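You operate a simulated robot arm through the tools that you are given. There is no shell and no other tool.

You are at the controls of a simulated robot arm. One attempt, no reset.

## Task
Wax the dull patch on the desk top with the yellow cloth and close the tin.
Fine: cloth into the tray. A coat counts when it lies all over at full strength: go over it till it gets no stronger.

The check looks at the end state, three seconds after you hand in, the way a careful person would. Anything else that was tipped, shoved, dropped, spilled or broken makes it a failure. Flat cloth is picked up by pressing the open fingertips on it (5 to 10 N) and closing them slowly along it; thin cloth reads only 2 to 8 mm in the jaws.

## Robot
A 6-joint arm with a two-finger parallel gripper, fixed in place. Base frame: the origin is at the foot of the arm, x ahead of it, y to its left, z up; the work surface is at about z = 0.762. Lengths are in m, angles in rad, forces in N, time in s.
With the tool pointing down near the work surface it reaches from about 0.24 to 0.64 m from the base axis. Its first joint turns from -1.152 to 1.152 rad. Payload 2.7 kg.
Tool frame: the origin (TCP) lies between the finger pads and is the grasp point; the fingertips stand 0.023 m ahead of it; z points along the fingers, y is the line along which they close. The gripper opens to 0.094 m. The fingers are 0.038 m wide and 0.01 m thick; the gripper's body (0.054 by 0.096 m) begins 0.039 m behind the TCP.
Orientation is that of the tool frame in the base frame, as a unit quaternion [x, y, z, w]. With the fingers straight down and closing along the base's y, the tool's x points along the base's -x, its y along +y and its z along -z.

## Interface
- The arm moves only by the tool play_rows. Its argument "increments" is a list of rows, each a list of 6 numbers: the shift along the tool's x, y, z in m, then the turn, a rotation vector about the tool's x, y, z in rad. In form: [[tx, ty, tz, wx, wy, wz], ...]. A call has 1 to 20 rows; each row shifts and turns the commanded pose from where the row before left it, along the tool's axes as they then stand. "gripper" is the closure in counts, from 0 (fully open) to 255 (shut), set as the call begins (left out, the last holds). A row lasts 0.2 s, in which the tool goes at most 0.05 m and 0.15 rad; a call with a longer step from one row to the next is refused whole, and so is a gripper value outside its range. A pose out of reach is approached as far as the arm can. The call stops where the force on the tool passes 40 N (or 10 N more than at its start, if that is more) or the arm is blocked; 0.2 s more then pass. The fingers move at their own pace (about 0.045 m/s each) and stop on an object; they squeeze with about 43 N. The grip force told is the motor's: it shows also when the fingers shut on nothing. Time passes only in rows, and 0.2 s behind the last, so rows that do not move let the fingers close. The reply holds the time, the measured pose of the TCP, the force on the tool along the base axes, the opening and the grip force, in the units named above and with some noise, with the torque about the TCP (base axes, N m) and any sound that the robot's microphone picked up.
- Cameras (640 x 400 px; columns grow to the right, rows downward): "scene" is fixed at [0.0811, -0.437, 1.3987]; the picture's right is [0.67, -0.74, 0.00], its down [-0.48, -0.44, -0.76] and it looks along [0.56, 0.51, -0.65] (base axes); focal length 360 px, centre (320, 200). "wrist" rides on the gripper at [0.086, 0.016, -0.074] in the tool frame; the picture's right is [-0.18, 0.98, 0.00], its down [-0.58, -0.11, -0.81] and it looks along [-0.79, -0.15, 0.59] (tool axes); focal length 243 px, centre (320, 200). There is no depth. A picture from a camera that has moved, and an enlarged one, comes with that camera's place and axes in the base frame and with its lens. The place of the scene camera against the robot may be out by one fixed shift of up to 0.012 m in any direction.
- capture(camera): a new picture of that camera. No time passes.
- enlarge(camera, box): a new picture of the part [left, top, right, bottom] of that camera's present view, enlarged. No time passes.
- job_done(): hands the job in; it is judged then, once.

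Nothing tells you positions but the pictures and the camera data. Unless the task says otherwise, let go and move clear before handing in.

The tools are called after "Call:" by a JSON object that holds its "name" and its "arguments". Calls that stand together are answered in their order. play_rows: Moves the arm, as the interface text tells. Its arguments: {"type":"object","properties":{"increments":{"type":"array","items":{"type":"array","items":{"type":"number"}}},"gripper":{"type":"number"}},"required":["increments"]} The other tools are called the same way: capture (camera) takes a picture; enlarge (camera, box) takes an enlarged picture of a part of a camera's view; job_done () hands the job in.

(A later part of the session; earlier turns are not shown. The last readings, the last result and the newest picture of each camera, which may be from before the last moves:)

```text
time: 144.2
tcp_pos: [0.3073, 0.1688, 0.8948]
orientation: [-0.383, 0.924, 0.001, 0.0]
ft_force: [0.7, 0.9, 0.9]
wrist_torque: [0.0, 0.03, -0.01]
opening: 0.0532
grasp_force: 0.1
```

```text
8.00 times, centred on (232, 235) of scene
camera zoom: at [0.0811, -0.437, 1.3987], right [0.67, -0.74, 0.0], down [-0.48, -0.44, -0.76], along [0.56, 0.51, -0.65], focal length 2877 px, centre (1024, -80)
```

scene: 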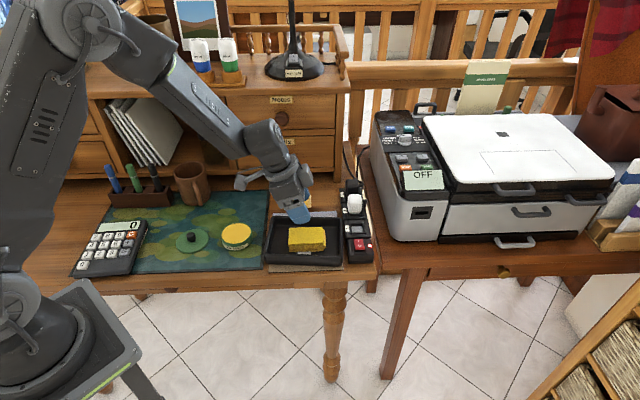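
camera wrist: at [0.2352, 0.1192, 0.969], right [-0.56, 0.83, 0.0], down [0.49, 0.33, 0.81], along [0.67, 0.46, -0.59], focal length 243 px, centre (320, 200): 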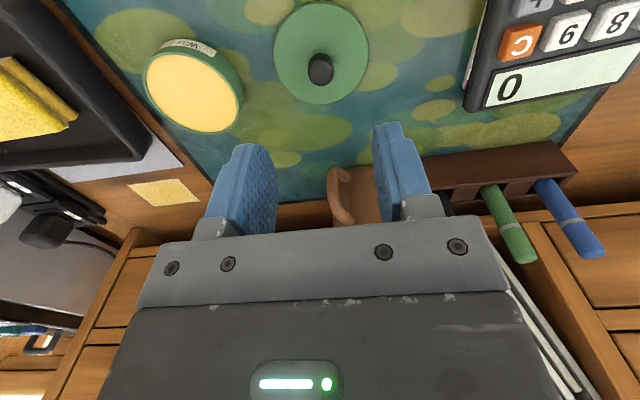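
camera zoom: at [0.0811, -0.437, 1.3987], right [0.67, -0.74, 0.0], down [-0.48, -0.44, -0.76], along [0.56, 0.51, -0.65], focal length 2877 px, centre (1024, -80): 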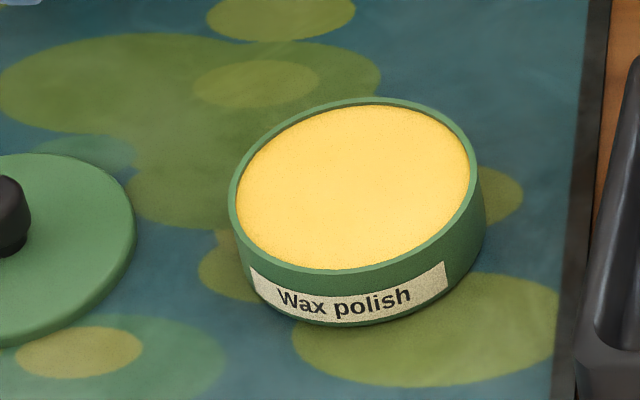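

The tin hasn't moved. I'll zoom on the lid knob to fine-align before descending.

Call:
{"name": "enlarge", "arguments": {"camera": "wrist", "box": [220, 0, 420, 150]}}

```text
2.67 times, centred on (320, 75) of wrist
camera zoom: at [0.2352, 0.1192, 0.969], right [-0.56, 0.83, 0.0], down [0.49, 0.33, 0.81], along [0.67, 0.46, -0.59], focal length 647 px, centre (320, 533)
```

zoom: 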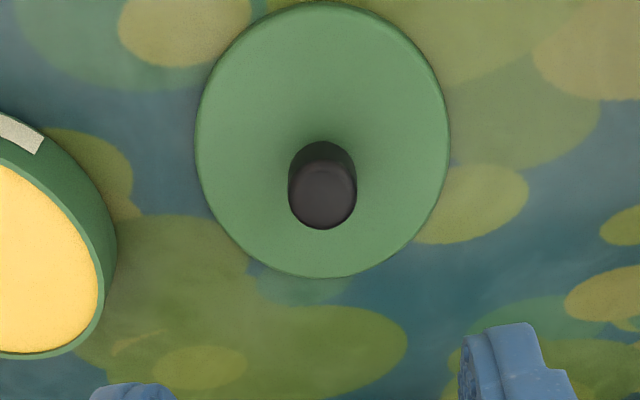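

Aligned within about 2 mm. Descending around the knob to the same grasp height as before.

Call:
{"name": "play_rows", "arguments": {"increments": [[-0.0022, 0.0005, 0.02, 0, 0, 0], [0, 0, 0.025, 0, 0, 0], [0, 0, 0.025, 0, 0, 0], [0, 0, 0.02, 0, 0, 0], [0, 0, 0, 0, 0, 0]]}}

Call:
{"name": "enlarge", "arguments": {"camera": "scene", "box": [160, 195, 240, 255]}}

Call:
{"name": "capture", "arguments": {"camera": "wrist"}}

```text
time: 145.4
tcp_pos: [0.3107, 0.1715, 0.8054]
orientation: [-0.382, 0.924, 0.001, 0.001]
ft_force: [1.2, -0.2, 0.0]
wrist_torque: [0.05, 0.03, 0.01]
opening: 0.0535
grasp_force: 0.1
```

```text
6.67 times, centred on (200, 225) of scene
camera zoom: at [0.0812, -0.437, 1.3987], right [0.67, -0.74, 0.0], down [-0.48, -0.44, -0.76], along [0.56, 0.51, -0.65], focal length 2398 px, centre (1120, 33)
```

zoom: 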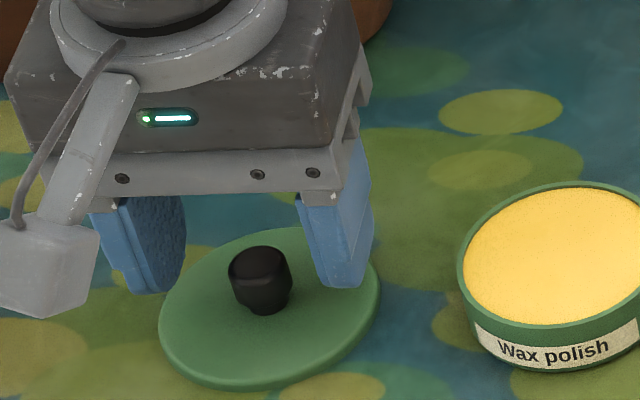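

```text
taken
camera wrist: at [0.238, 0.1225, 0.879], right [-0.56, 0.83, 0.0], down [0.49, 0.33, 0.81], along [0.67, 0.46, -0.59], focal length 243 px, centre (320, 200)
```

wrist: 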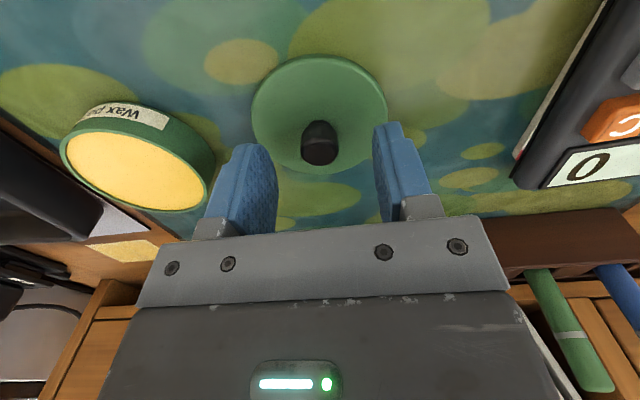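

Knob centred between the fingers. Down 9.5 mm more and close on it.

Call:
{"name": "play_rows", "arguments": {"increments": [[0, 0, 0.004, 0, 0, 0], [0, 0, 0.003, 0, 0, 0], [0, 0, 0.0025, 0, 0, 0], [0, 0, 0, 0, 0, 0]]}}

Call:
{"name": "play_rows", "arguments": {"increments": [[0, 0, 0, 0, 0, 0], [0, 0, 0, 0, 0, 0], [0, 0, 0, 0, 0, 0], [0, 0, 0, 0, 0, 0]], "gripper": 255}}

Call:
{"name": "enlarge", "arguments": {"camera": "scene", "box": [160, 195, 240, 255]}}

```text
time: 146.4
tcp_pos: [0.3096, 0.1733, 0.7944]
orientation: [-0.382, 0.924, 0.001, 0.0]
ft_force: [0.0, -0.3, 0.4]
wrist_torque: [0.0, 0.02, 0.0]
opening: 0.0536
grasp_force: 0.1
```

```text
time: 147.4
tcp_pos: [0.31, 0.1732, 0.7944]
orientation: [-0.382, 0.924, 0.003, 0.0]
ft_force: [-0.2, 0.1, 0.5]
wrist_torque: [-0.03, -0.03, 0.05]
opening: 0.017
grasp_force: 43.1
```

```text
6.67 times, centred on (200, 225) of scene
camera zoom: at [0.0811, -0.437, 1.3987], right [0.67, -0.74, 0.0], down [-0.48, -0.44, -0.76], along [0.56, 0.51, -0.65], focal length 2398 px, centre (1120, 33)
```

zoom: 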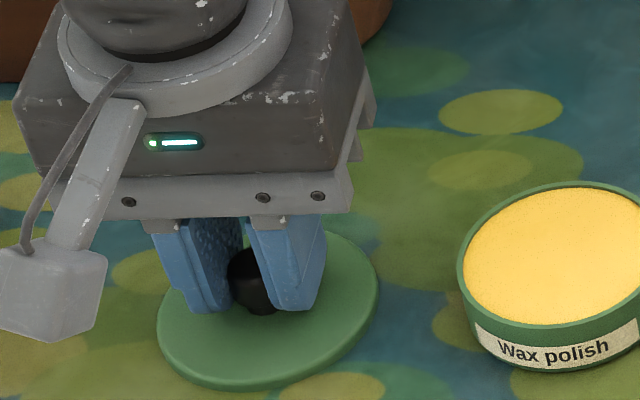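

Knob gripped. Lifting the lid and carrying it back above the tin.

Call:
{"name": "play_rows", "arguments": {"increments": [[0, 0, -0.01, 0, 0, 0], [0, 0, -0.02, 0, 0, 0], [0, 0, -0.025, 0, 0, 0], [0, -0.035, 0, 0, 0, 0], [0, -0.035, 0, 0, 0, 0], [0.0005, -0.0355, 0, 0, 0, 0], [0, 0, 0, 0, 0, 0]]}}

Call:
{"name": "enlarge", "arguments": {"camera": "scene", "box": [200, 190, 280, 250]}}

Call:
{"name": "enlarge", "arguments": {"camera": "wrist", "box": [220, 0, 420, 150]}}

```text
time: 149.1
tcp_pos: [0.3823, 0.1013, 0.8474]
orientation: [-0.383, 0.924, 0.001, -0.001]
ft_force: [-0.1, -0.4, -0.5]
wrist_torque: [0.04, 0.01, 0.01]
opening: 0.0169
grasp_force: 43.6
```

```text
6.67 times, centred on (240, 220) of scene
camera zoom: at [0.0811, -0.4371, 1.3987], right [0.67, -0.74, 0.0], down [-0.48, -0.44, -0.76], along [0.56, 0.51, -0.65], focal length 2398 px, centre (853, 67)
```

zoom: 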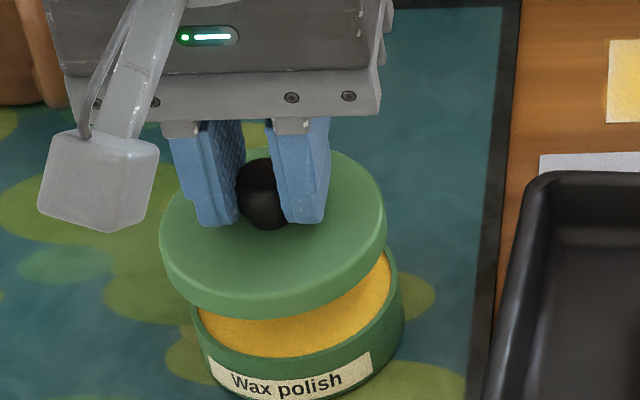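

```text
2.67 times, centred on (320, 75) of wrist
camera zoom: at [0.3113, 0.0497, 0.922], right [-0.56, 0.83, 0.0], down [0.49, 0.33, 0.81], along [0.67, 0.46, -0.59], focal length 647 px, centre (320, 533)
```

zoom: 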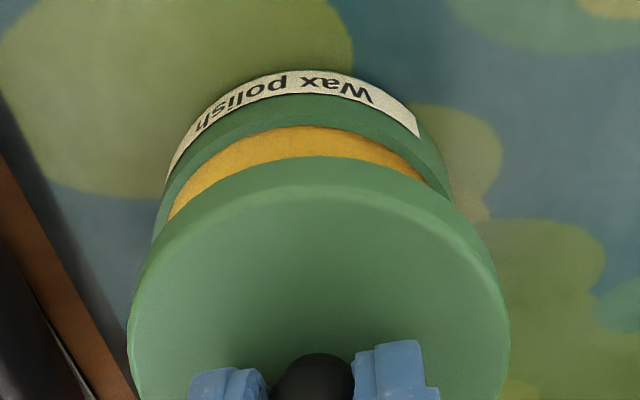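

The lid hovers over the tin. I'll fine-shift about 3 mm and lower to 10 mm above seating, then compare with the view from when I lifted it.

Call:
{"name": "play_rows", "arguments": {"increments": [[0.0005, -0.003, 0.008, 0, 0, 0], [0, 0, 0.009, 0, 0, 0], [0, 0, 0, 0, 0, 0]]}}

Call:
{"name": "enlarge", "arguments": {"camera": "scene", "box": [200, 190, 280, 260]}}

Call:
{"name": "enlarge", "arguments": {"camera": "wrist", "box": [220, 20, 420, 170]}}

```text
time: 149.8
tcp_pos: [0.3868, 0.0974, 0.8319]
orientation: [-0.383, 0.924, 0.001, 0.0]
ft_force: [0.3, 0.2, -0.3]
wrist_torque: [-0.03, 0.0, -0.04]
opening: 0.0166
grasp_force: 43.3
```

```text
5.71 times, centred on (240, 225) of scene
camera zoom: at [0.0812, -0.437, 1.3987], right [0.67, -0.74, 0.0], down [-0.48, -0.44, -0.76], along [0.56, 0.51, -0.65], focal length 2055 px, centre (777, 57)
```

zoom: 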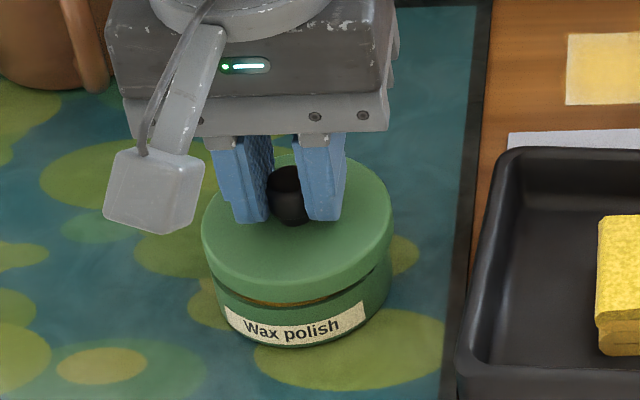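

```text
2.67 times, centred on (320, 95) of wrist
camera zoom: at [0.3146, 0.0467, 0.9052], right [-0.56, 0.83, 0.0], down [0.49, 0.33, 0.81], along [0.67, 0.46, -0.59], focal length 647 px, centre (320, 480)
```

zoom: 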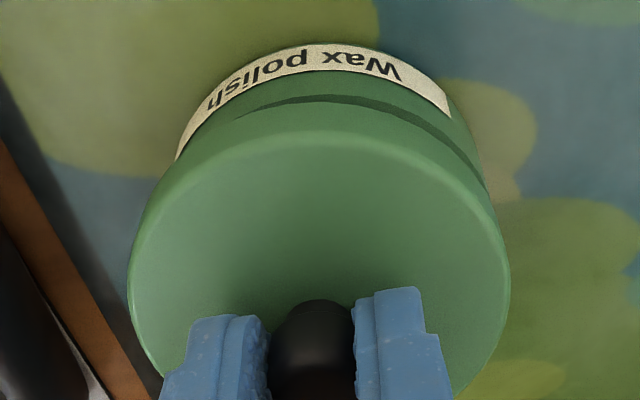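

The lid is about 2.4 mm too far right and 1.2 mm too far back. I'll correct that and lower toward the rim.

Call:
{"name": "play_rows", "arguments": {"increments": [[0.0012, 0.0024, 0, 0, 0, 0], [0, 0, 0.004, 0, 0, 0], [0, 0, 0.003, 0, 0, 0], [0, 0, 0, 0, 0, 0]]}}

Call:
{"name": "enlarge", "arguments": {"camera": "scene", "box": [200, 190, 280, 260]}}

Call:
{"name": "enlarge", "arguments": {"camera": "wrist", "box": [220, 20, 420, 170]}}

```text
time: 150.8
tcp_pos: [0.3852, 0.0965, 0.8276]
orientation: [-0.382, 0.924, 0.001, 0.0]
ft_force: [0.0, 0.2, 0.2]
wrist_torque: [0.03, -0.01, 0.02]
opening: 0.0167
grasp_force: 43.0
```

```text
5.71 times, centred on (240, 225) of scene
camera zoom: at [0.0812, -0.437, 1.3987], right [0.67, -0.74, 0.0], down [-0.48, -0.44, -0.76], along [0.56, 0.51, -0.65], focal length 2055 px, centre (777, 57)
```

zoom: 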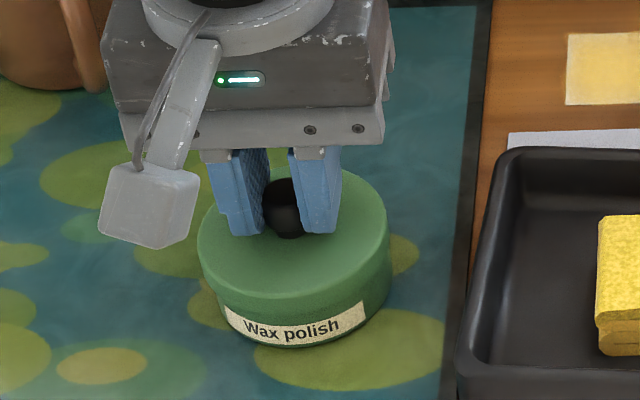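

```text
2.67 times, centred on (320, 95) of wrist
camera zoom: at [0.3117, 0.0471, 0.9002], right [-0.56, 0.83, 0.0], down [0.49, 0.33, 0.81], along [0.67, 0.46, -0.59], focal length 647 px, centre (320, 480)
```

zoom: 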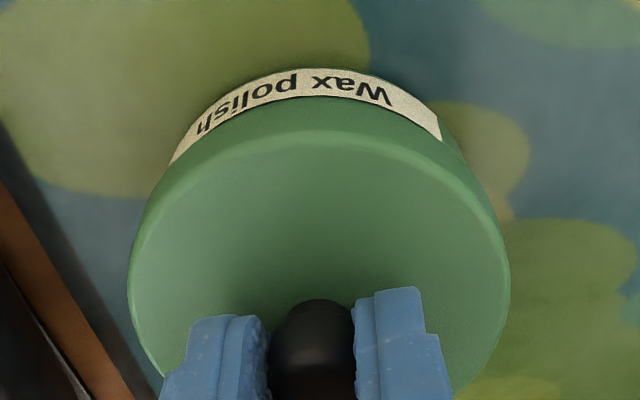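

Aligned closely with the original picture. Lowering onto the tin in small steps.

Call:
{"name": "play_rows", "arguments": {"increments": [[0, 0, 0.002, 0, 0, 0], [0, 0, 0.001, 0, 0, 0], [0, 0, 0.001, 0, 0, 0]]}}

Call:
{"name": "play_rows", "arguments": {"increments": [[0, 0, 0.001, 0, 0, 0]]}}

Call:
{"name": "play_rows", "arguments": {"increments": [[0, 0, 0.001, 0, 0, 0]]}}

Call:
{"name": "enlarge", "arguments": {"camera": "scene", "box": [200, 190, 280, 260]}}

```text
time: 151.7
tcp_pos: [0.3829, 0.0962, 0.821]
orientation: [-0.383, 0.924, 0.001, 0.0]
ft_force: [-0.6, 0.4, -0.3]
wrist_torque: [0.04, -0.04, -0.02]
opening: 0.0167
grasp_force: 43.1
```

```text
time: 152.1
tcp_pos: [0.3831, 0.0964, 0.8194]
orientation: [-0.383, 0.924, 0.001, 0.001]
ft_force: [-0.5, -0.9, -0.3]
wrist_torque: [-0.01, 0.03, -0.02]
opening: 0.0168
grasp_force: 43.2
```

```text
time: 152.4
tcp_pos: [0.3835, 0.0963, 0.8175]
orientation: [-0.382, 0.924, 0.0, 0.001]
ft_force: [0.3, -0.3, 2.8]
wrist_torque: [-0.11, -0.05, 0.01]
opening: 0.0171
grasp_force: 43.3
```

```text
5.71 times, centred on (240, 225) of scene
camera zoom: at [0.0811, -0.437, 1.3987], right [0.67, -0.74, 0.0], down [-0.48, -0.44, -0.76], along [0.56, 0.51, -0.65], focal length 2055 px, centre (777, 57)
```

zoom: 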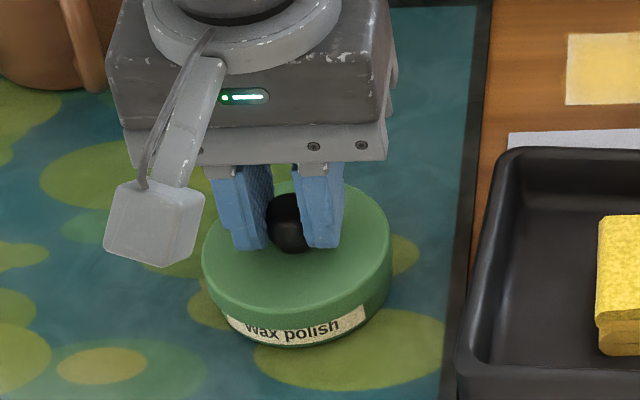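

Light contact. I'll compare closely with the originally closed tin.

Call:
{"name": "enlarge", "arguments": {"camera": "scene", "box": [200, 210, 264, 260]}}

Call:
{"name": "enlarge", "arguments": {"camera": "wrist", "box": [220, 20, 420, 170]}}

```text
8.00 times, centred on (232, 235) of scene
camera zoom: at [0.0811, -0.437, 1.3987], right [0.67, -0.74, 0.0], down [-0.48, -0.44, -0.76], along [0.56, 0.51, -0.65], focal length 2877 px, centre (1024, -80)
```

zoom: 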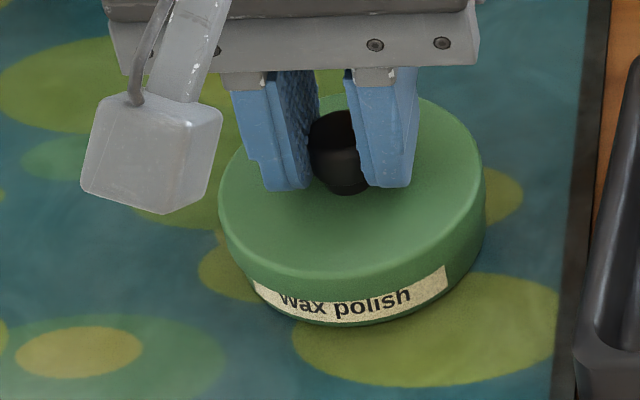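

```text
2.67 times, centred on (320, 95) of wrist
camera zoom: at [0.311, 0.0458, 0.8931], right [-0.56, 0.83, 0.0], down [0.49, 0.33, 0.81], along [0.67, 0.46, -0.59], focal length 647 px, centre (320, 480)
```

zoom: 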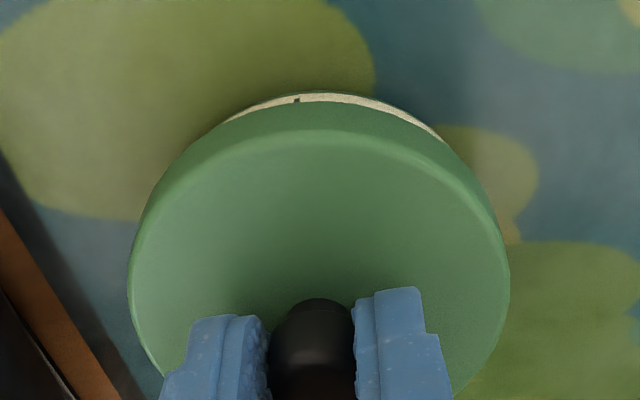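

The lid covers the label's upper edge more than originally, so it sits 2–4 mm too far forward. I'll lift slightly, shift it back 3 mm and try again.

Call:
{"name": "play_rows", "arguments": {"increments": [[0, 0, -0.003, 0, 0, 0], [0, 0, -0.003, 0, 0, 0], [-0.003, 0, 0, 0, 0, 0], [0, 0, 0, 0, 0, 0]]}}

Call:
{"name": "enlarge", "arguments": {"camera": "scene", "box": [200, 210, 264, 260]}}

Call:
{"name": "enlarge", "arguments": {"camera": "wrist", "box": [220, 20, 420, 170]}}

```text
time: 153.4
tcp_pos: [0.3854, 0.0992, 0.824]
orientation: [-0.383, 0.924, 0.001, 0.001]
ft_force: [0.1, 0.7, -0.5]
wrist_torque: [-0.01, 0.0, -0.01]
opening: 0.017
grasp_force: 43.3
```

```text
8.00 times, centred on (232, 235) of scene
camera zoom: at [0.0812, -0.437, 1.3987], right [0.67, -0.74, 0.0], down [-0.48, -0.44, -0.76], along [0.56, 0.51, -0.65], focal length 2877 px, centre (1024, -80)
```

zoom: 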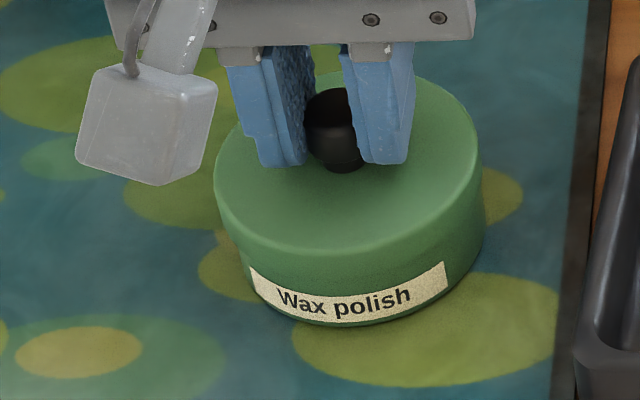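

```text
2.67 times, centred on (320, 95) of wrist
camera zoom: at [0.3131, 0.0486, 0.8992], right [-0.56, 0.83, 0.0], down [0.49, 0.33, 0.81], along [0.67, 0.46, -0.59], focal length 647 px, centre (320, 480)
```

zoom: 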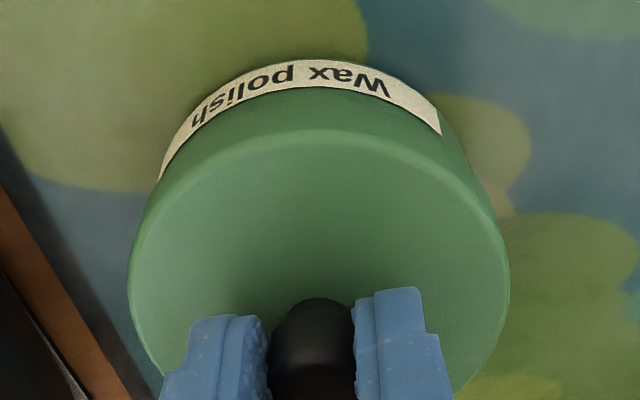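

Now the lid outline matches the original closed position to within about 1 mm. Lowering to seat it.

Call:
{"name": "play_rows", "arguments": {"increments": [[-0.0005, 0, 0.002, 0, 0, 0], [0, 0, 0.0015, 0, 0, 0]]}}

Call:
{"name": "play_rows", "arguments": {"increments": [[0, 0, 0.001, 0, 0, 0]]}}

Call:
{"name": "play_rows", "arguments": {"increments": [[0, 0, 0.001, 0, 0, 0]]}}

Call:
{"name": "enlarge", "arguments": {"camera": "scene", "box": [200, 210, 264, 260]}}

Call:
{"name": "enlarge", "arguments": {"camera": "wrist", "box": [220, 20, 420, 170]}}

```text
time: 154.1
tcp_pos: [0.3855, 0.0987, 0.8226]
orientation: [-0.383, 0.924, 0.002, 0.001]
ft_force: [0.1, 0.0, 0.9]
wrist_torque: [-0.02, 0.01, -0.03]
opening: 0.0168
grasp_force: 42.6
```

```text
time: 154.4
tcp_pos: [0.3865, 0.1001, 0.82]
orientation: [-0.383, 0.924, 0.001, 0.001]
ft_force: [0.7, -0.1, -1.3]
wrist_torque: [-0.01, -0.03, 0.01]
opening: 0.0166
grasp_force: 42.9
```

```text
time: 154.8
tcp_pos: [0.3862, 0.0991, 0.8194]
orientation: [-0.383, 0.924, 0.001, 0.0]
ft_force: [-0.9, 0.4, 2.8]
wrist_torque: [-0.03, 0.02, -0.01]
opening: 0.017
grasp_force: 42.9
```

```text
8.00 times, centred on (232, 235) of scene
camera zoom: at [0.0811, -0.437, 1.3987], right [0.67, -0.74, 0.0], down [-0.48, -0.44, -0.76], along [0.56, 0.51, -0.65], focal length 2877 px, centre (1024, -80)
```

zoom: 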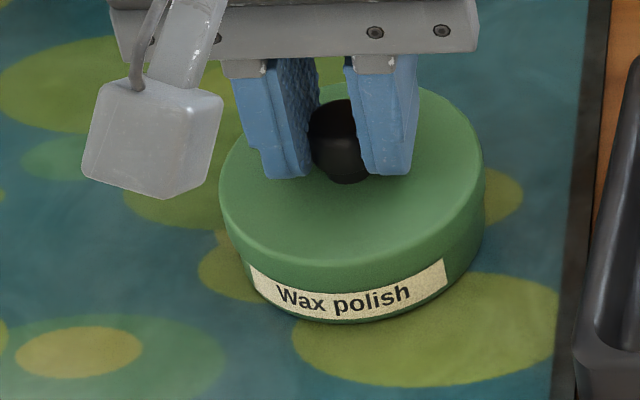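

```text
2.67 times, centred on (320, 95) of wrist
camera zoom: at [0.3139, 0.0495, 0.8933], right [-0.56, 0.83, 0.0], down [0.49, 0.33, 0.81], along [0.67, 0.46, -0.59], focal length 647 px, centre (320, 480)
```

zoom: 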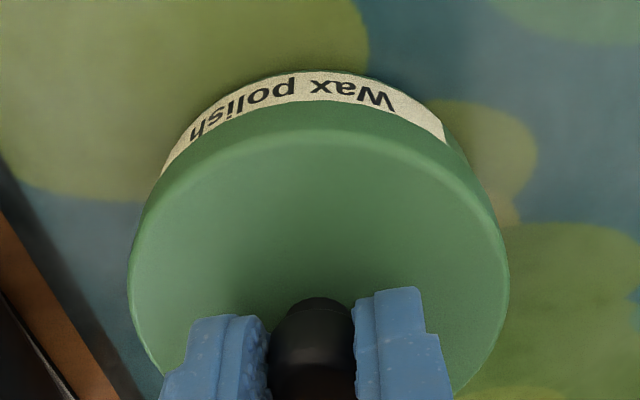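

This matches the original closed look, with light contact. I'll press gently to seat it and listen for a snap.

Call:
{"name": "play_rows", "arguments": {"increments": [[0, 0, 0.0006, 0, 0, 0]]}}

Call:
{"name": "play_rows", "arguments": {"increments": [[0, 0, 0.0006, 0, 0, 0]]}}

Call:
{"name": "enlarge", "arguments": {"camera": "scene", "box": [200, 210, 264, 260]}}

```text
time: 155.2
tcp_pos: [0.3854, 0.1, 0.8204]
orientation: [-0.382, 0.924, 0.002, 0.001]
ft_force: [-2.3, -1.0, 7.5]
wrist_torque: [-0.09, 0.04, 0.05]
opening: 0.0167
grasp_force: 42.6
```

```text
time: 155.7
tcp_pos: [0.3861, 0.0992, 0.8175]
orientation: [-0.383, 0.924, 0.001, 0.001]
ft_force: [-4.9, 3.1, 18.5]
wrist_torque: [-0.01, 0.09, 0.02]
opening: 0.0169
grasp_force: 43.4
```

```text
8.00 times, centred on (232, 235) of scene
camera zoom: at [0.0808, -0.437, 1.3987], right [0.67, -0.74, 0.0], down [-0.48, -0.44, -0.76], along [0.56, 0.51, -0.65], focal length 2877 px, centre (1024, -80)
```

zoom: 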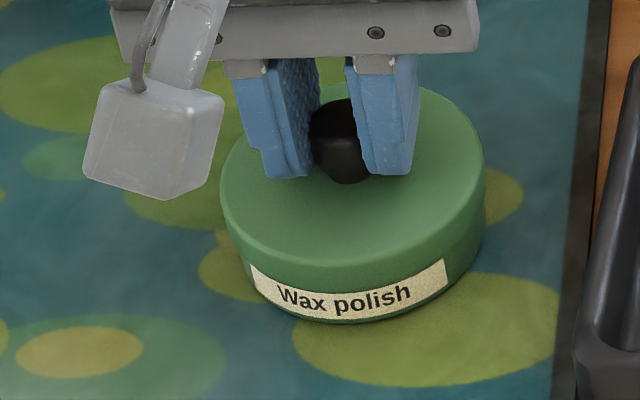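

No snap at 18 N. I'll press a little harder, still under the limit.

Call:
{"name": "play_rows", "arguments": {"increments": [[0, 0, 0.0006, 0, 0, 0], [0, 0, 0, 0, 0, 0]]}}

```text
time: 156.2
tcp_pos: [0.3876, 0.0994, 0.8173]
orientation: [-0.383, 0.924, 0.0, 0.002]
ft_force: [-1.8, 2.7, 22.2]
wrist_torque: [-0.05, 0.0, 0.03]
opening: 0.0166
grasp_force: 42.7
```

Call:
{"name": "play_rows", "arguments": {"increments": [[0, 0, 0.0006, 0, 0, 0], [0, 0, 0, 0, 0, 0]]}}

Call:
{"name": "enlarge", "arguments": {"camera": "scene", "box": [200, 210, 264, 260]}}

```text
time: 156.8
tcp_pos: [0.3867, 0.0998, 0.8178]
orientation: [-0.383, 0.924, 0.001, 0.003]
ft_force: [6.6, -1.8, 22.4]
wrist_torque: [-0.09, -0.17, 0.07]
opening: 0.0163
grasp_force: 42.7
```

```text
8.00 times, centred on (232, 235) of scene
camera zoom: at [0.081, -0.4371, 1.3987], right [0.67, -0.74, 0.0], down [-0.48, -0.44, -0.76], along [0.56, 0.51, -0.65], focal length 2877 px, centre (1024, -80)
```

zoom: 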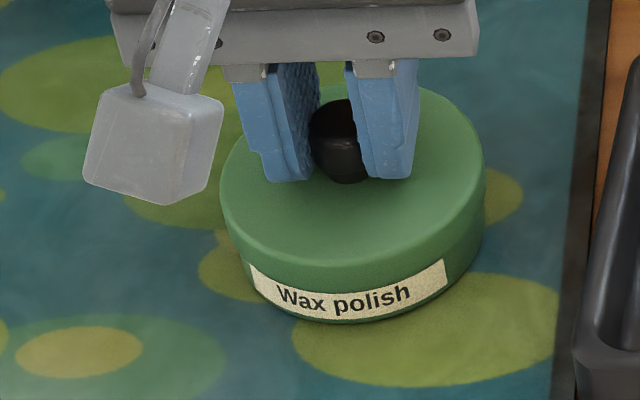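

The force levelled off, with the fingers sliding on the knob, and the lid is fully down. I'll relax, release and inspect the lid without the gripper in the way.

Call:
{"name": "play_rows", "arguments": {"increments": [[0, 0, -0.0012, 0, 0, 0]]}}

Call:
{"name": "play_rows", "arguments": {"increments": [[0, 0, 0, 0, 0, 0], [0, 0, 0, 0, 0, 0], [0, 0, 0, 0, 0, 0]], "gripper": 110}}

Call:
{"name": "play_rows", "arguments": {"increments": [[0, 0, -0.015, 0, 0, 0], [0, 0, -0.025, 0, 0, 0], [0, 0, -0.035, 0, 0, 0], [0, 0.03, -0.02, 0, 0, 0], [0, 0.04, 0, 0, 0, 0], [0, 0.03, 0, 0, 0, 0]]}}

Call:
{"name": "enlarge", "arguments": {"camera": "scene", "box": [200, 210, 264, 260]}}

Call:
{"name": "capture", "arguments": {"camera": "scene"}}

Call:
{"name": "capture", "arguments": {"camera": "wrist"}}

```text
time: 157.2
tcp_pos: [0.3856, 0.1001, 0.8174]
orientation: [-0.382, 0.924, 0.002, -0.001]
ft_force: [2.8, 2.0, 8.3]
wrist_torque: [0.05, -0.33, 0.04]
opening: 0.0167
grasp_force: 42.7
```

```text
time: 158.1
tcp_pos: [0.3852, 0.099, 0.8183]
orientation: [-0.382, 0.924, 0.001, 0.0]
ft_force: [0.3, 0.0, 0.5]
wrist_torque: [0.01, -0.03, 0.02]
opening: 0.0535
grasp_force: 0.0
```

```text
time: 159.4
tcp_pos: [0.3151, 0.17, 0.9134]
orientation: [-0.382, 0.924, 0.001, 0.001]
ft_force: [1.0, -0.3, -0.6]
wrist_torque: [-0.01, -0.02, 0.01]
opening: 0.0536
grasp_force: 0.1
```

```text
8.00 times, centred on (232, 235) of scene
camera zoom: at [0.0811, -0.4371, 1.3987], right [0.67, -0.74, 0.0], down [-0.48, -0.44, -0.76], along [0.56, 0.51, -0.65], focal length 2877 px, centre (1024, -80)
```

zoom: 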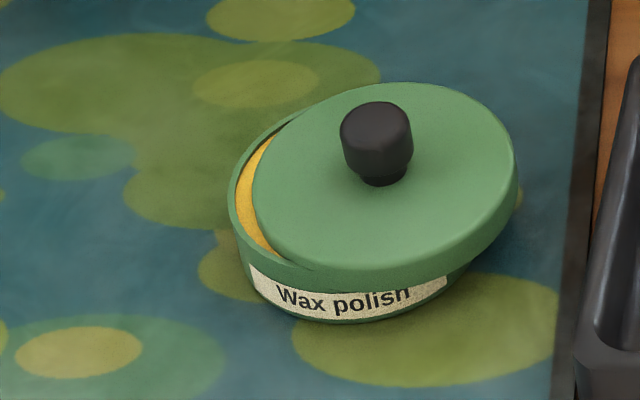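

```text
taken
```

scene: 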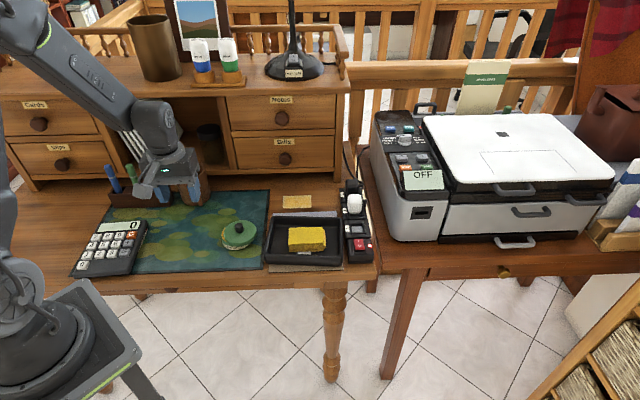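

```text
taken
camera wrist: at [0.2426, 0.1196, 0.9876], right [-0.56, 0.83, 0.0], down [0.49, 0.33, 0.81], along [0.67, 0.46, -0.59], focal length 243 px, centre (320, 200)
```

wrist: 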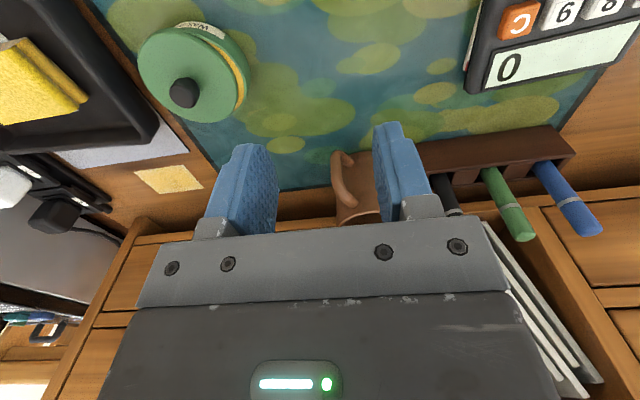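

Releasing dragged the lid about 10 mm to the right: my pressing had let the fingertips slide down onto the lid. It's still flat on the tin, so I'll regrasp the knob higher, recentre it and release without any residual push.

Call:
{"name": "play_rows", "arguments": {"increments": [[0, -0.037, 0.004, 0, 0, 0], [0, -0.037, 0.004, 0, 0, 0], [0, -0.036, 0.005, 0, 0, 0], [0, 0, 0, 0, 0, 0]]}}

Call:
{"name": "enlarge", "arguments": {"camera": "wrist", "box": [220, 0, 420, 150]}}

Call:
{"name": "enlarge", "arguments": {"camera": "scene", "box": [200, 180, 280, 260]}}

```text
time: 160.4
tcp_pos: [0.3916, 0.0882, 0.8972]
orientation: [-0.383, 0.924, 0.0, -0.001]
ft_force: [0.2, 0.1, 0.9]
wrist_torque: [0.0, -0.02, 0.01]
opening: 0.0536
grasp_force: 0.1
```

```text
2.67 times, centred on (320, 75) of wrist
camera zoom: at [0.3201, 0.0392, 0.9719], right [-0.56, 0.83, 0.0], down [0.49, 0.33, 0.81], along [0.66, 0.46, -0.59], focal length 647 px, centre (320, 533)
```

zoom: 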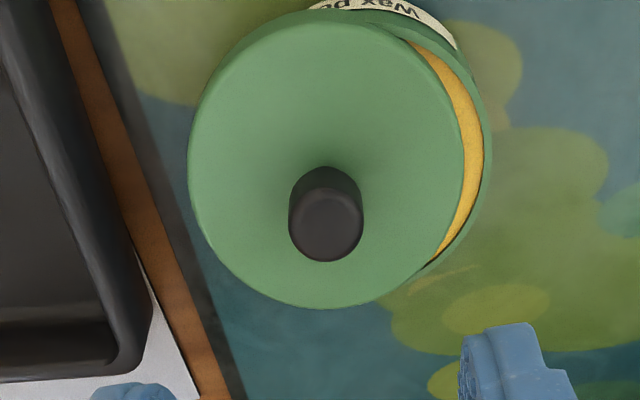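

```text
5.00 times, centred on (240, 220) of scene
camera zoom: at [0.0811, -0.4371, 1.3987], right [0.67, -0.74, 0.0], down [-0.48, -0.44, -0.76], along [0.56, 0.51, -0.65], focal length 1798 px, centre (720, 100)
```

zoom: 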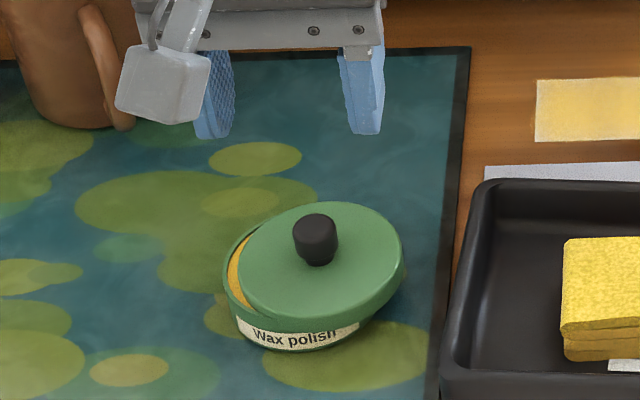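

The knob is nearly on axis. I'll descend to a slightly higher grasp height with the tips about 5 mm above the lid, and grip.

Call:
{"name": "play_rows", "arguments": {"increments": [[0, 0.0015, 0.02, 0, 0, 0], [0, 0, 0.025, 0, 0, 0], [0, 0, 0.02, 0, 0, 0], [0, 0, 0.0095, 0, 0, 0], [0, 0, 0, 0, 0, 0]]}}

Call:
{"name": "enlarge", "arguments": {"camera": "scene", "box": [200, 190, 280, 250]}}

Call:
{"name": "enlarge", "arguments": {"camera": "wrist", "box": [220, 50, 420, 200]}}

```text
time: 161.7
tcp_pos: [0.3896, 0.0917, 0.8248]
orientation: [-0.382, 0.924, 0.0, 0.001]
ft_force: [0.4, -0.5, 0.7]
wrist_torque: [0.04, 0.01, 0.03]
opening: 0.0535
grasp_force: 0.0
```

```text
6.67 times, centred on (240, 220) of scene
camera zoom: at [0.0812, -0.437, 1.3987], right [0.67, -0.74, 0.0], down [-0.48, -0.44, -0.76], along [0.56, 0.51, -0.65], focal length 2398 px, centre (853, 67)
```

zoom: 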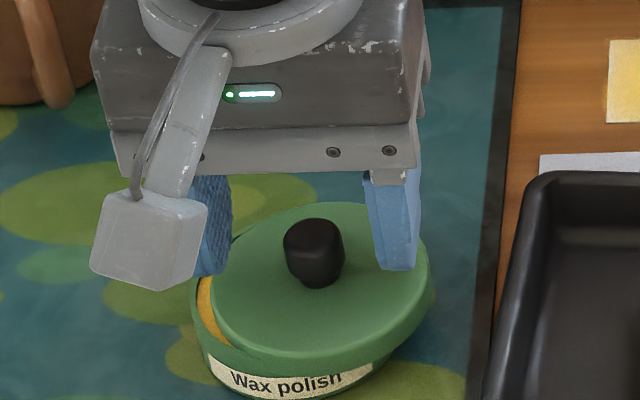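

```text
2.67 times, centred on (320, 125) of wrist
camera zoom: at [0.3177, 0.0424, 0.8989], right [-0.56, 0.83, 0.0], down [0.49, 0.33, 0.81], along [0.67, 0.46, -0.59], focal length 647 px, centre (320, 400)
```

zoom: 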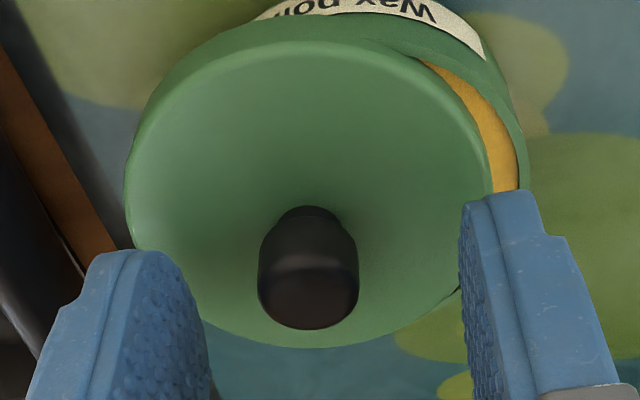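

The knob is about 2 mm right of centre. I'll shift to match it, lower slightly and close.

Call:
{"name": "play_rows", "arguments": {"increments": [[0, -0.002, 0.001, 0, 0, 0], [0, 0, 0.0015, 0, 0, 0], [0, 0, 0, 0, 0, 0]]}}

Call:
{"name": "play_rows", "arguments": {"increments": [[0, 0, 0, 0, 0, 0], [0, 0, 0, 0, 0, 0], [0, 0, 0, 0, 0, 0], [0, 0, 0, 0, 0, 0]], "gripper": 255}}

Call:
{"name": "enlarge", "arguments": {"camera": "scene", "box": [200, 210, 264, 260]}}

```text
time: 162.4
tcp_pos: [0.3937, 0.0906, 0.8231]
orientation: [-0.383, 0.924, 0.002, 0.0]
ft_force: [0.6, 0.8, -0.8]
wrist_torque: [-0.02, 0.01, -0.02]
opening: 0.0534
grasp_force: 0.0
```

```text
time: 163.4
tcp_pos: [0.3923, 0.0903, 0.8228]
orientation: [-0.382, 0.924, 0.001, 0.0]
ft_force: [0.9, 0.0, 0.5]
wrist_torque: [0.01, -0.02, 0.0]
opening: 0.0172
grasp_force: 43.3
```

```text
8.00 times, centred on (232, 235) of scene
camera zoom: at [0.0811, -0.437, 1.3987], right [0.67, -0.74, 0.0], down [-0.48, -0.44, -0.76], along [0.56, 0.51, -0.65], focal length 2877 px, centre (1024, -80)
```

zoom: 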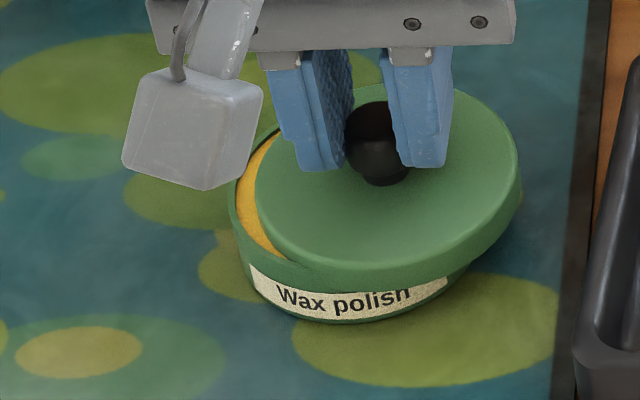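

Gripped with the tips clear of the lid. I'll lift 4 mm, move 10 mm left, and compare the outline.

Call:
{"name": "play_rows", "arguments": {"increments": [[0, 0, -0.004, 0, 0, 0], [-0.0005, 0.0052, 0, 0, 0, 0], [0, 0.005, 0, 0, 0, 0], [0, 0, 0, 0, 0, 0]]}}

Call:
{"name": "enlarge", "arguments": {"camera": "scene", "box": [200, 210, 264, 260]}}

Call:
{"name": "enlarge", "arguments": {"camera": "wrist", "box": [220, 20, 420, 170]}}

```text
time: 164.4
tcp_pos: [0.3845, 0.0989, 0.827]
orientation: [-0.383, 0.924, 0.001, 0.0]
ft_force: [0.7, 0.2, -0.3]
wrist_torque: [0.01, 0.02, -0.01]
opening: 0.0165
grasp_force: 43.8
```

```text
8.00 times, centred on (232, 235) of scene
camera zoom: at [0.0812, -0.437, 1.3987], right [0.67, -0.74, 0.0], down [-0.48, -0.44, -0.76], along [0.56, 0.51, -0.65], focal length 2877 px, centre (1024, -80)
```

zoom: 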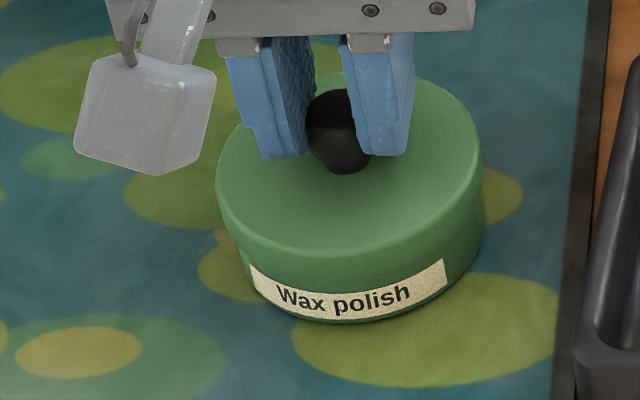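

```text
2.67 times, centred on (320, 95) of wrist
camera zoom: at [0.3135, 0.0488, 0.9021], right [-0.56, 0.83, 0.0], down [0.49, 0.33, 0.81], along [0.67, 0.46, -0.59], focal length 647 px, centre (320, 480)
```

zoom: 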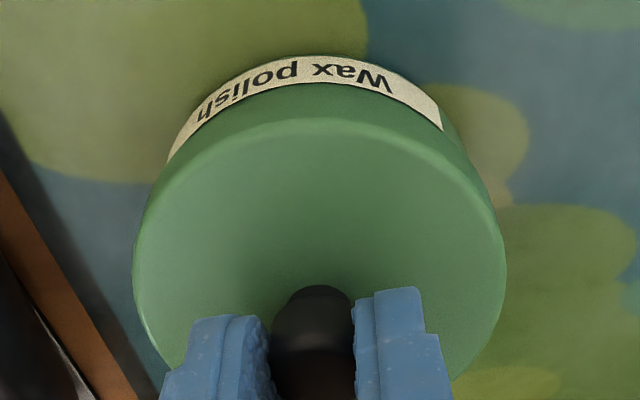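

Horizontally the lid is aligned; it's about 1 mm too far back. I'll correct that and lower gently to first contact only.

Call:
{"name": "play_rows", "arguments": {"increments": [[0.0012, 0, 0.001, 0, 0, 0], [0, 0, 0.0015, 0, 0, 0], [0, 0, 0, 0, 0, 0]]}}

Call:
{"name": "play_rows", "arguments": {"increments": [[0, 0, 0.0007, 0, 0, 0]]}}

Call:
{"name": "play_rows", "arguments": {"increments": [[0, 0, 0.0007, 0, 0, 0]]}}

Call:
{"name": "enlarge", "arguments": {"camera": "scene", "box": [200, 210, 264, 260]}}

```text
time: 165.2
tcp_pos: [0.3848, 0.0992, 0.8255]
orientation: [-0.383, 0.924, 0.001, 0.001]
ft_force: [0.2, -0.3, -0.6]
wrist_torque: [-0.02, -0.02, -0.02]
opening: 0.0163
grasp_force: 43.2
```

```text
time: 165.7
tcp_pos: [0.3841, 0.0985, 0.8247]
orientation: [-0.383, 0.924, 0.001, 0.0]
ft_force: [-0.4, -0.3, -0.3]
wrist_torque: [0.02, 0.01, 0.02]
opening: 0.0168
grasp_force: 42.6
```

```text
time: 166.1
tcp_pos: [0.386, 0.0979, 0.825]
orientation: [-0.383, 0.924, 0.001, 0.0]
ft_force: [0.2, -0.9, 0.9]
wrist_torque: [-0.06, 0.02, 0.04]
opening: 0.0167
grasp_force: 42.6
```

```text
8.00 times, centred on (232, 235) of scene
camera zoom: at [0.0812, -0.437, 1.3987], right [0.67, -0.74, 0.0], down [-0.48, -0.44, -0.76], along [0.56, 0.51, -0.65], focal length 2877 px, centre (1024, -80)
```

zoom: 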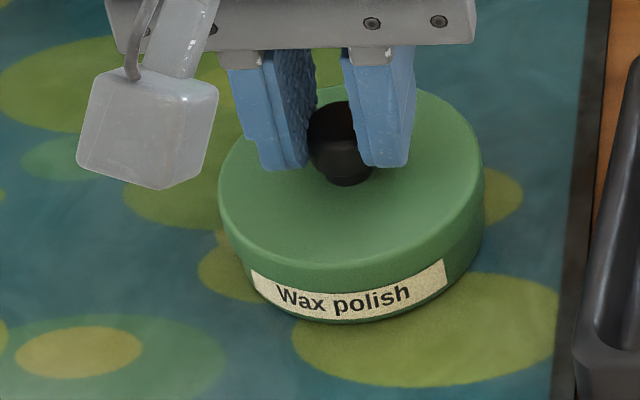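

The outline now matches the original closed tin. One more small step to confirm seating.

Call:
{"name": "play_rows", "arguments": {"increments": [[0, 0, 0.0006, 0, 0, 0]]}}

Call:
{"name": "play_rows", "arguments": {"increments": [[0, 0, 0.0006, 0, 0, 0]]}}

Call:
{"name": "enlarge", "arguments": {"camera": "scene", "box": [200, 210, 264, 260]}}

```text
time: 166.4
tcp_pos: [0.3869, 0.0989, 0.8233]
orientation: [-0.383, 0.924, 0.001, 0.001]
ft_force: [-7.7, 5.8, 17.3]
wrist_torque: [0.16, 0.31, 0.05]
opening: 0.0166
grasp_force: 43.3
heard: snap
```

```text
time: 166.8
tcp_pos: [0.3861, 0.0979, 0.8235]
orientation: [-0.382, 0.924, 0.001, 0.001]
ft_force: [-11.5, 3.3, 37.4]
wrist_torque: [0.03, 0.53, 0.12]
opening: 0.0165
grasp_force: 42.7
```

```text
8.00 times, centred on (232, 235) of scene
camera zoom: at [0.0804, -0.4371, 1.3987], right [0.67, -0.74, 0.0], down [-0.48, -0.44, -0.76], along [0.56, 0.51, -0.65], focal length 2877 px, centre (1024, -80)
```

zoom: 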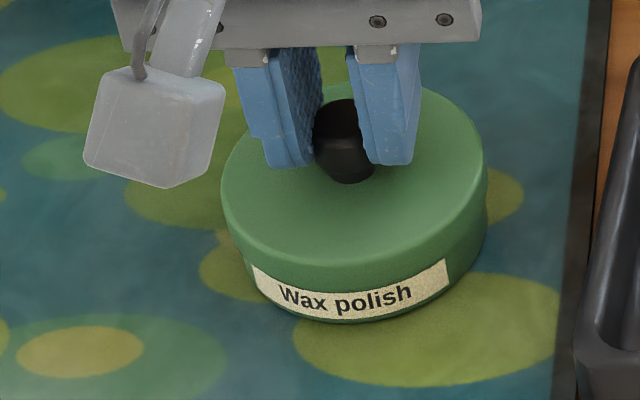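

A snap: the lid has latched. I'll relieve the downward force and release carefully.

Call:
{"name": "play_rows", "arguments": {"increments": [[0, 0, -0.0006, 0, 0, 0]]}}

Call:
{"name": "play_rows", "arguments": {"increments": [[0, 0, -0.0006, 0, 0, 0]]}}

```text
time: 167.2
tcp_pos: [0.3869, 0.0978, 0.8234]
orientation: [-0.383, 0.924, 0.002, 0.002]
ft_force: [-3.5, 3.3, 31.9]
wrist_torque: [0.04, 0.28, 0.12]
opening: 0.0166
grasp_force: 43.3
```

```text
time: 167.7
tcp_pos: [0.3858, 0.0989, 0.8234]
orientation: [-0.382, 0.924, 0.0, 0.002]
ft_force: [2.7, 1.2, 21.4]
wrist_torque: [0.0, -0.2, 0.13]
opening: 0.0166
grasp_force: 43.7
```

Call:
{"name": "play_rows", "arguments": {"increments": [[0, 0, -0.0006, 0, 0, 0]]}}

Call:
{"name": "play_rows", "arguments": {"increments": [[0, 0, -0.0003, 0, 0, 0]]}}

```text
time: 168.1
tcp_pos: [0.385, 0.099, 0.8228]
orientation: [-0.382, 0.924, 0.0, 0.002]
ft_force: [5.6, 4.0, 13.2]
wrist_torque: [0.13, -0.3, 0.07]
opening: 0.0165
grasp_force: 42.8
```

```text
time: 168.4
tcp_pos: [0.384, 0.0986, 0.8234]
orientation: [-0.383, 0.924, 0.001, 0.0]
ft_force: [3.4, 4.7, 7.9]
wrist_torque: [0.16, -0.45, 0.1]
opening: 0.0167
grasp_force: 43.2
```

Call:
{"name": "play_rows", "arguments": {"increments": [[0, 0, -0.0003, 0, 0, 0]]}}

Call:
{"name": "play_rows", "arguments": {"increments": [[0, 0, 0, 0, 0, 0], [0, 0, 0, 0, 0, 0], [0, 0, 0, 0, 0, 0]], "gripper": 120}}

Call:
{"name": "enlarge", "arguments": {"camera": "scene", "box": [200, 210, 264, 260]}}

```text
time: 168.8
tcp_pos: [0.3858, 0.0971, 0.8224]
orientation: [-0.382, 0.924, 0.002, -0.002]
ft_force: [1.1, 3.1, 5.6]
wrist_torque: [0.1, -0.25, 0.1]
opening: 0.0168
grasp_force: 43.8
```

```text
time: 169.7
tcp_pos: [0.386, 0.0981, 0.8233]
orientation: [-0.383, 0.924, 0.001, 0.001]
ft_force: [-0.4, -0.3, -0.3]
wrist_torque: [0.0, -0.02, 0.02]
opening: 0.0498
grasp_force: 0.1
```

```text
8.00 times, centred on (232, 235) of scene
camera zoom: at [0.0811, -0.437, 1.3987], right [0.67, -0.74, 0.0], down [-0.48, -0.44, -0.76], along [0.56, 0.51, -0.65], focal length 2877 px, centre (1024, -80)
```

zoom: 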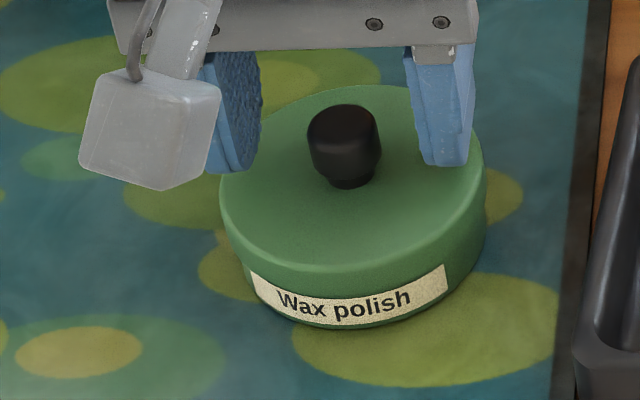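

The lid is in place exactly as in the original view. I'll rise straight up and check everything.

Call:
{"name": "play_rows", "arguments": {"increments": [[0, 0, -0.01, 0, 0, 0], [0, 0, -0.025, 0, 0, 0], [0, 0, -0.035, 0, 0, 0], [0, 0, -0.04, 0, 0, 0], [0, 0, -0.04, 0, 0, 0], [0.03, 0, -0.03, 0, 0, 0], [0.03, 0, 0, 0, 0, 0]]}}

Call:
{"name": "capture", "arguments": {"camera": "scene"}}

Call:
{"name": "enlarge", "arguments": {"camera": "scene", "box": [200, 210, 264, 260]}}

Call:
{"name": "enlarge", "arguments": {"camera": "scene", "box": [60, 160, 380, 360]}}

Call:
{"name": "enlarge", "arguments": {"camera": "scene", "box": [278, 190, 318, 215]}}

Call:
{"name": "capture", "arguments": {"camera": "wrist"}}

```text
time: 171.2
tcp_pos: [0.3422, 0.0569, 1.0062]
orientation: [-0.383, 0.924, 0.001, -0.001]
ft_force: [0.3, 0.0, 0.0]
wrist_torque: [-0.03, -0.02, 0.0]
opening: 0.0498
grasp_force: 0.0
```

```text
taken
```

scene: 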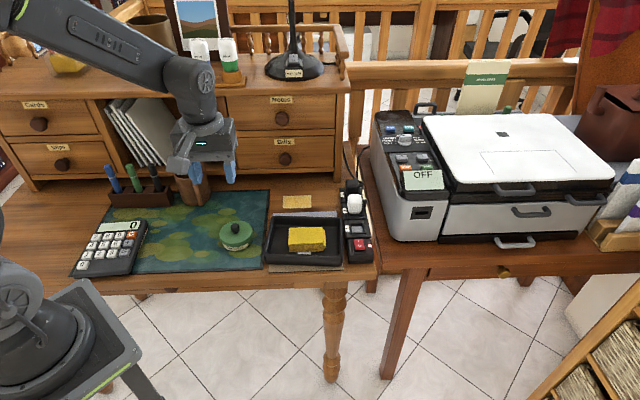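

```text
8.00 times, centred on (232, 235) of scene
camera zoom: at [0.0812, -0.437, 1.3987], right [0.67, -0.74, 0.0], down [-0.48, -0.44, -0.76], along [0.56, 0.51, -0.65], focal length 2877 px, centre (1024, -80)
```

zoom: 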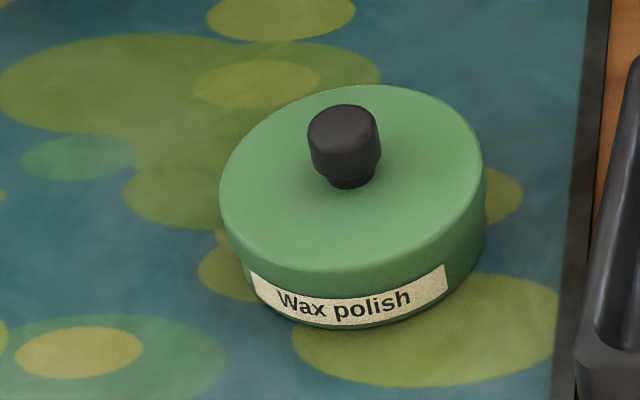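

```text
2.00 times, centred on (220, 260) of scene
camera zoom: at [0.0812, -0.437, 1.3987], right [0.67, -0.74, 0.0], down [-0.48, -0.44, -0.76], along [0.56, 0.51, -0.65], focal length 719 px, centre (520, 80)
```

zoom: 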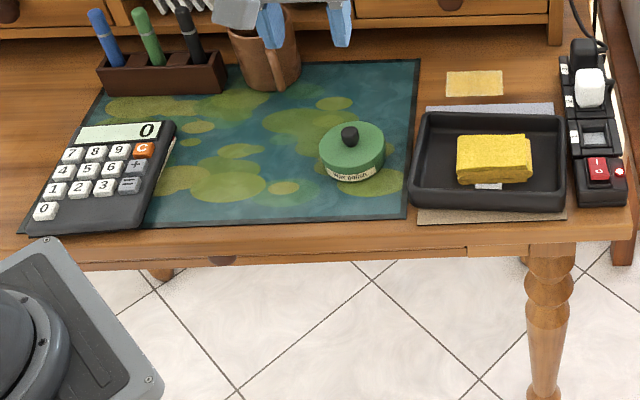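

```text
16.00 times, centred on (298, 202) of scene
camera zoom: at [0.0812, -0.437, 1.3987], right [0.67, -0.74, 0.0], down [-0.48, -0.44, -0.76], along [0.56, 0.51, -0.65], focal length 5754 px, centre (672, 160)
```

zoom: 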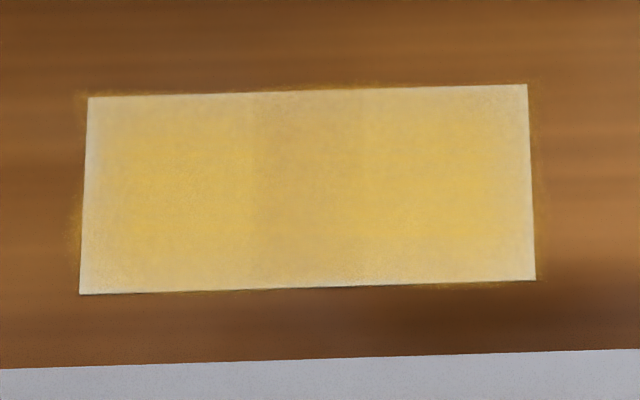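

```text
taken
camera wrist: at [0.2706, 0.0059, 1.0821], right [-0.56, 0.83, 0.0], down [0.49, 0.33, 0.81], along [0.66, 0.46, -0.59], focal length 243 px, centre (320, 200)
```

wrist: 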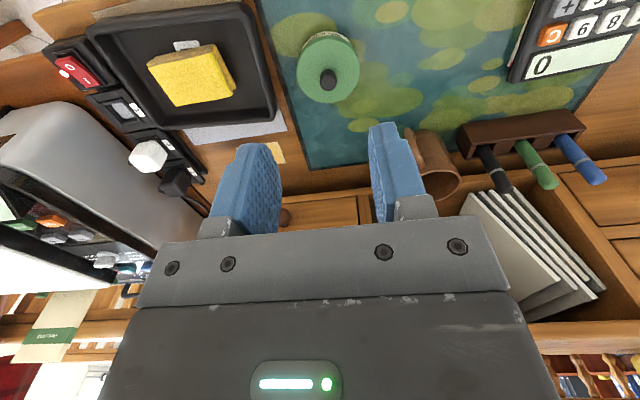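

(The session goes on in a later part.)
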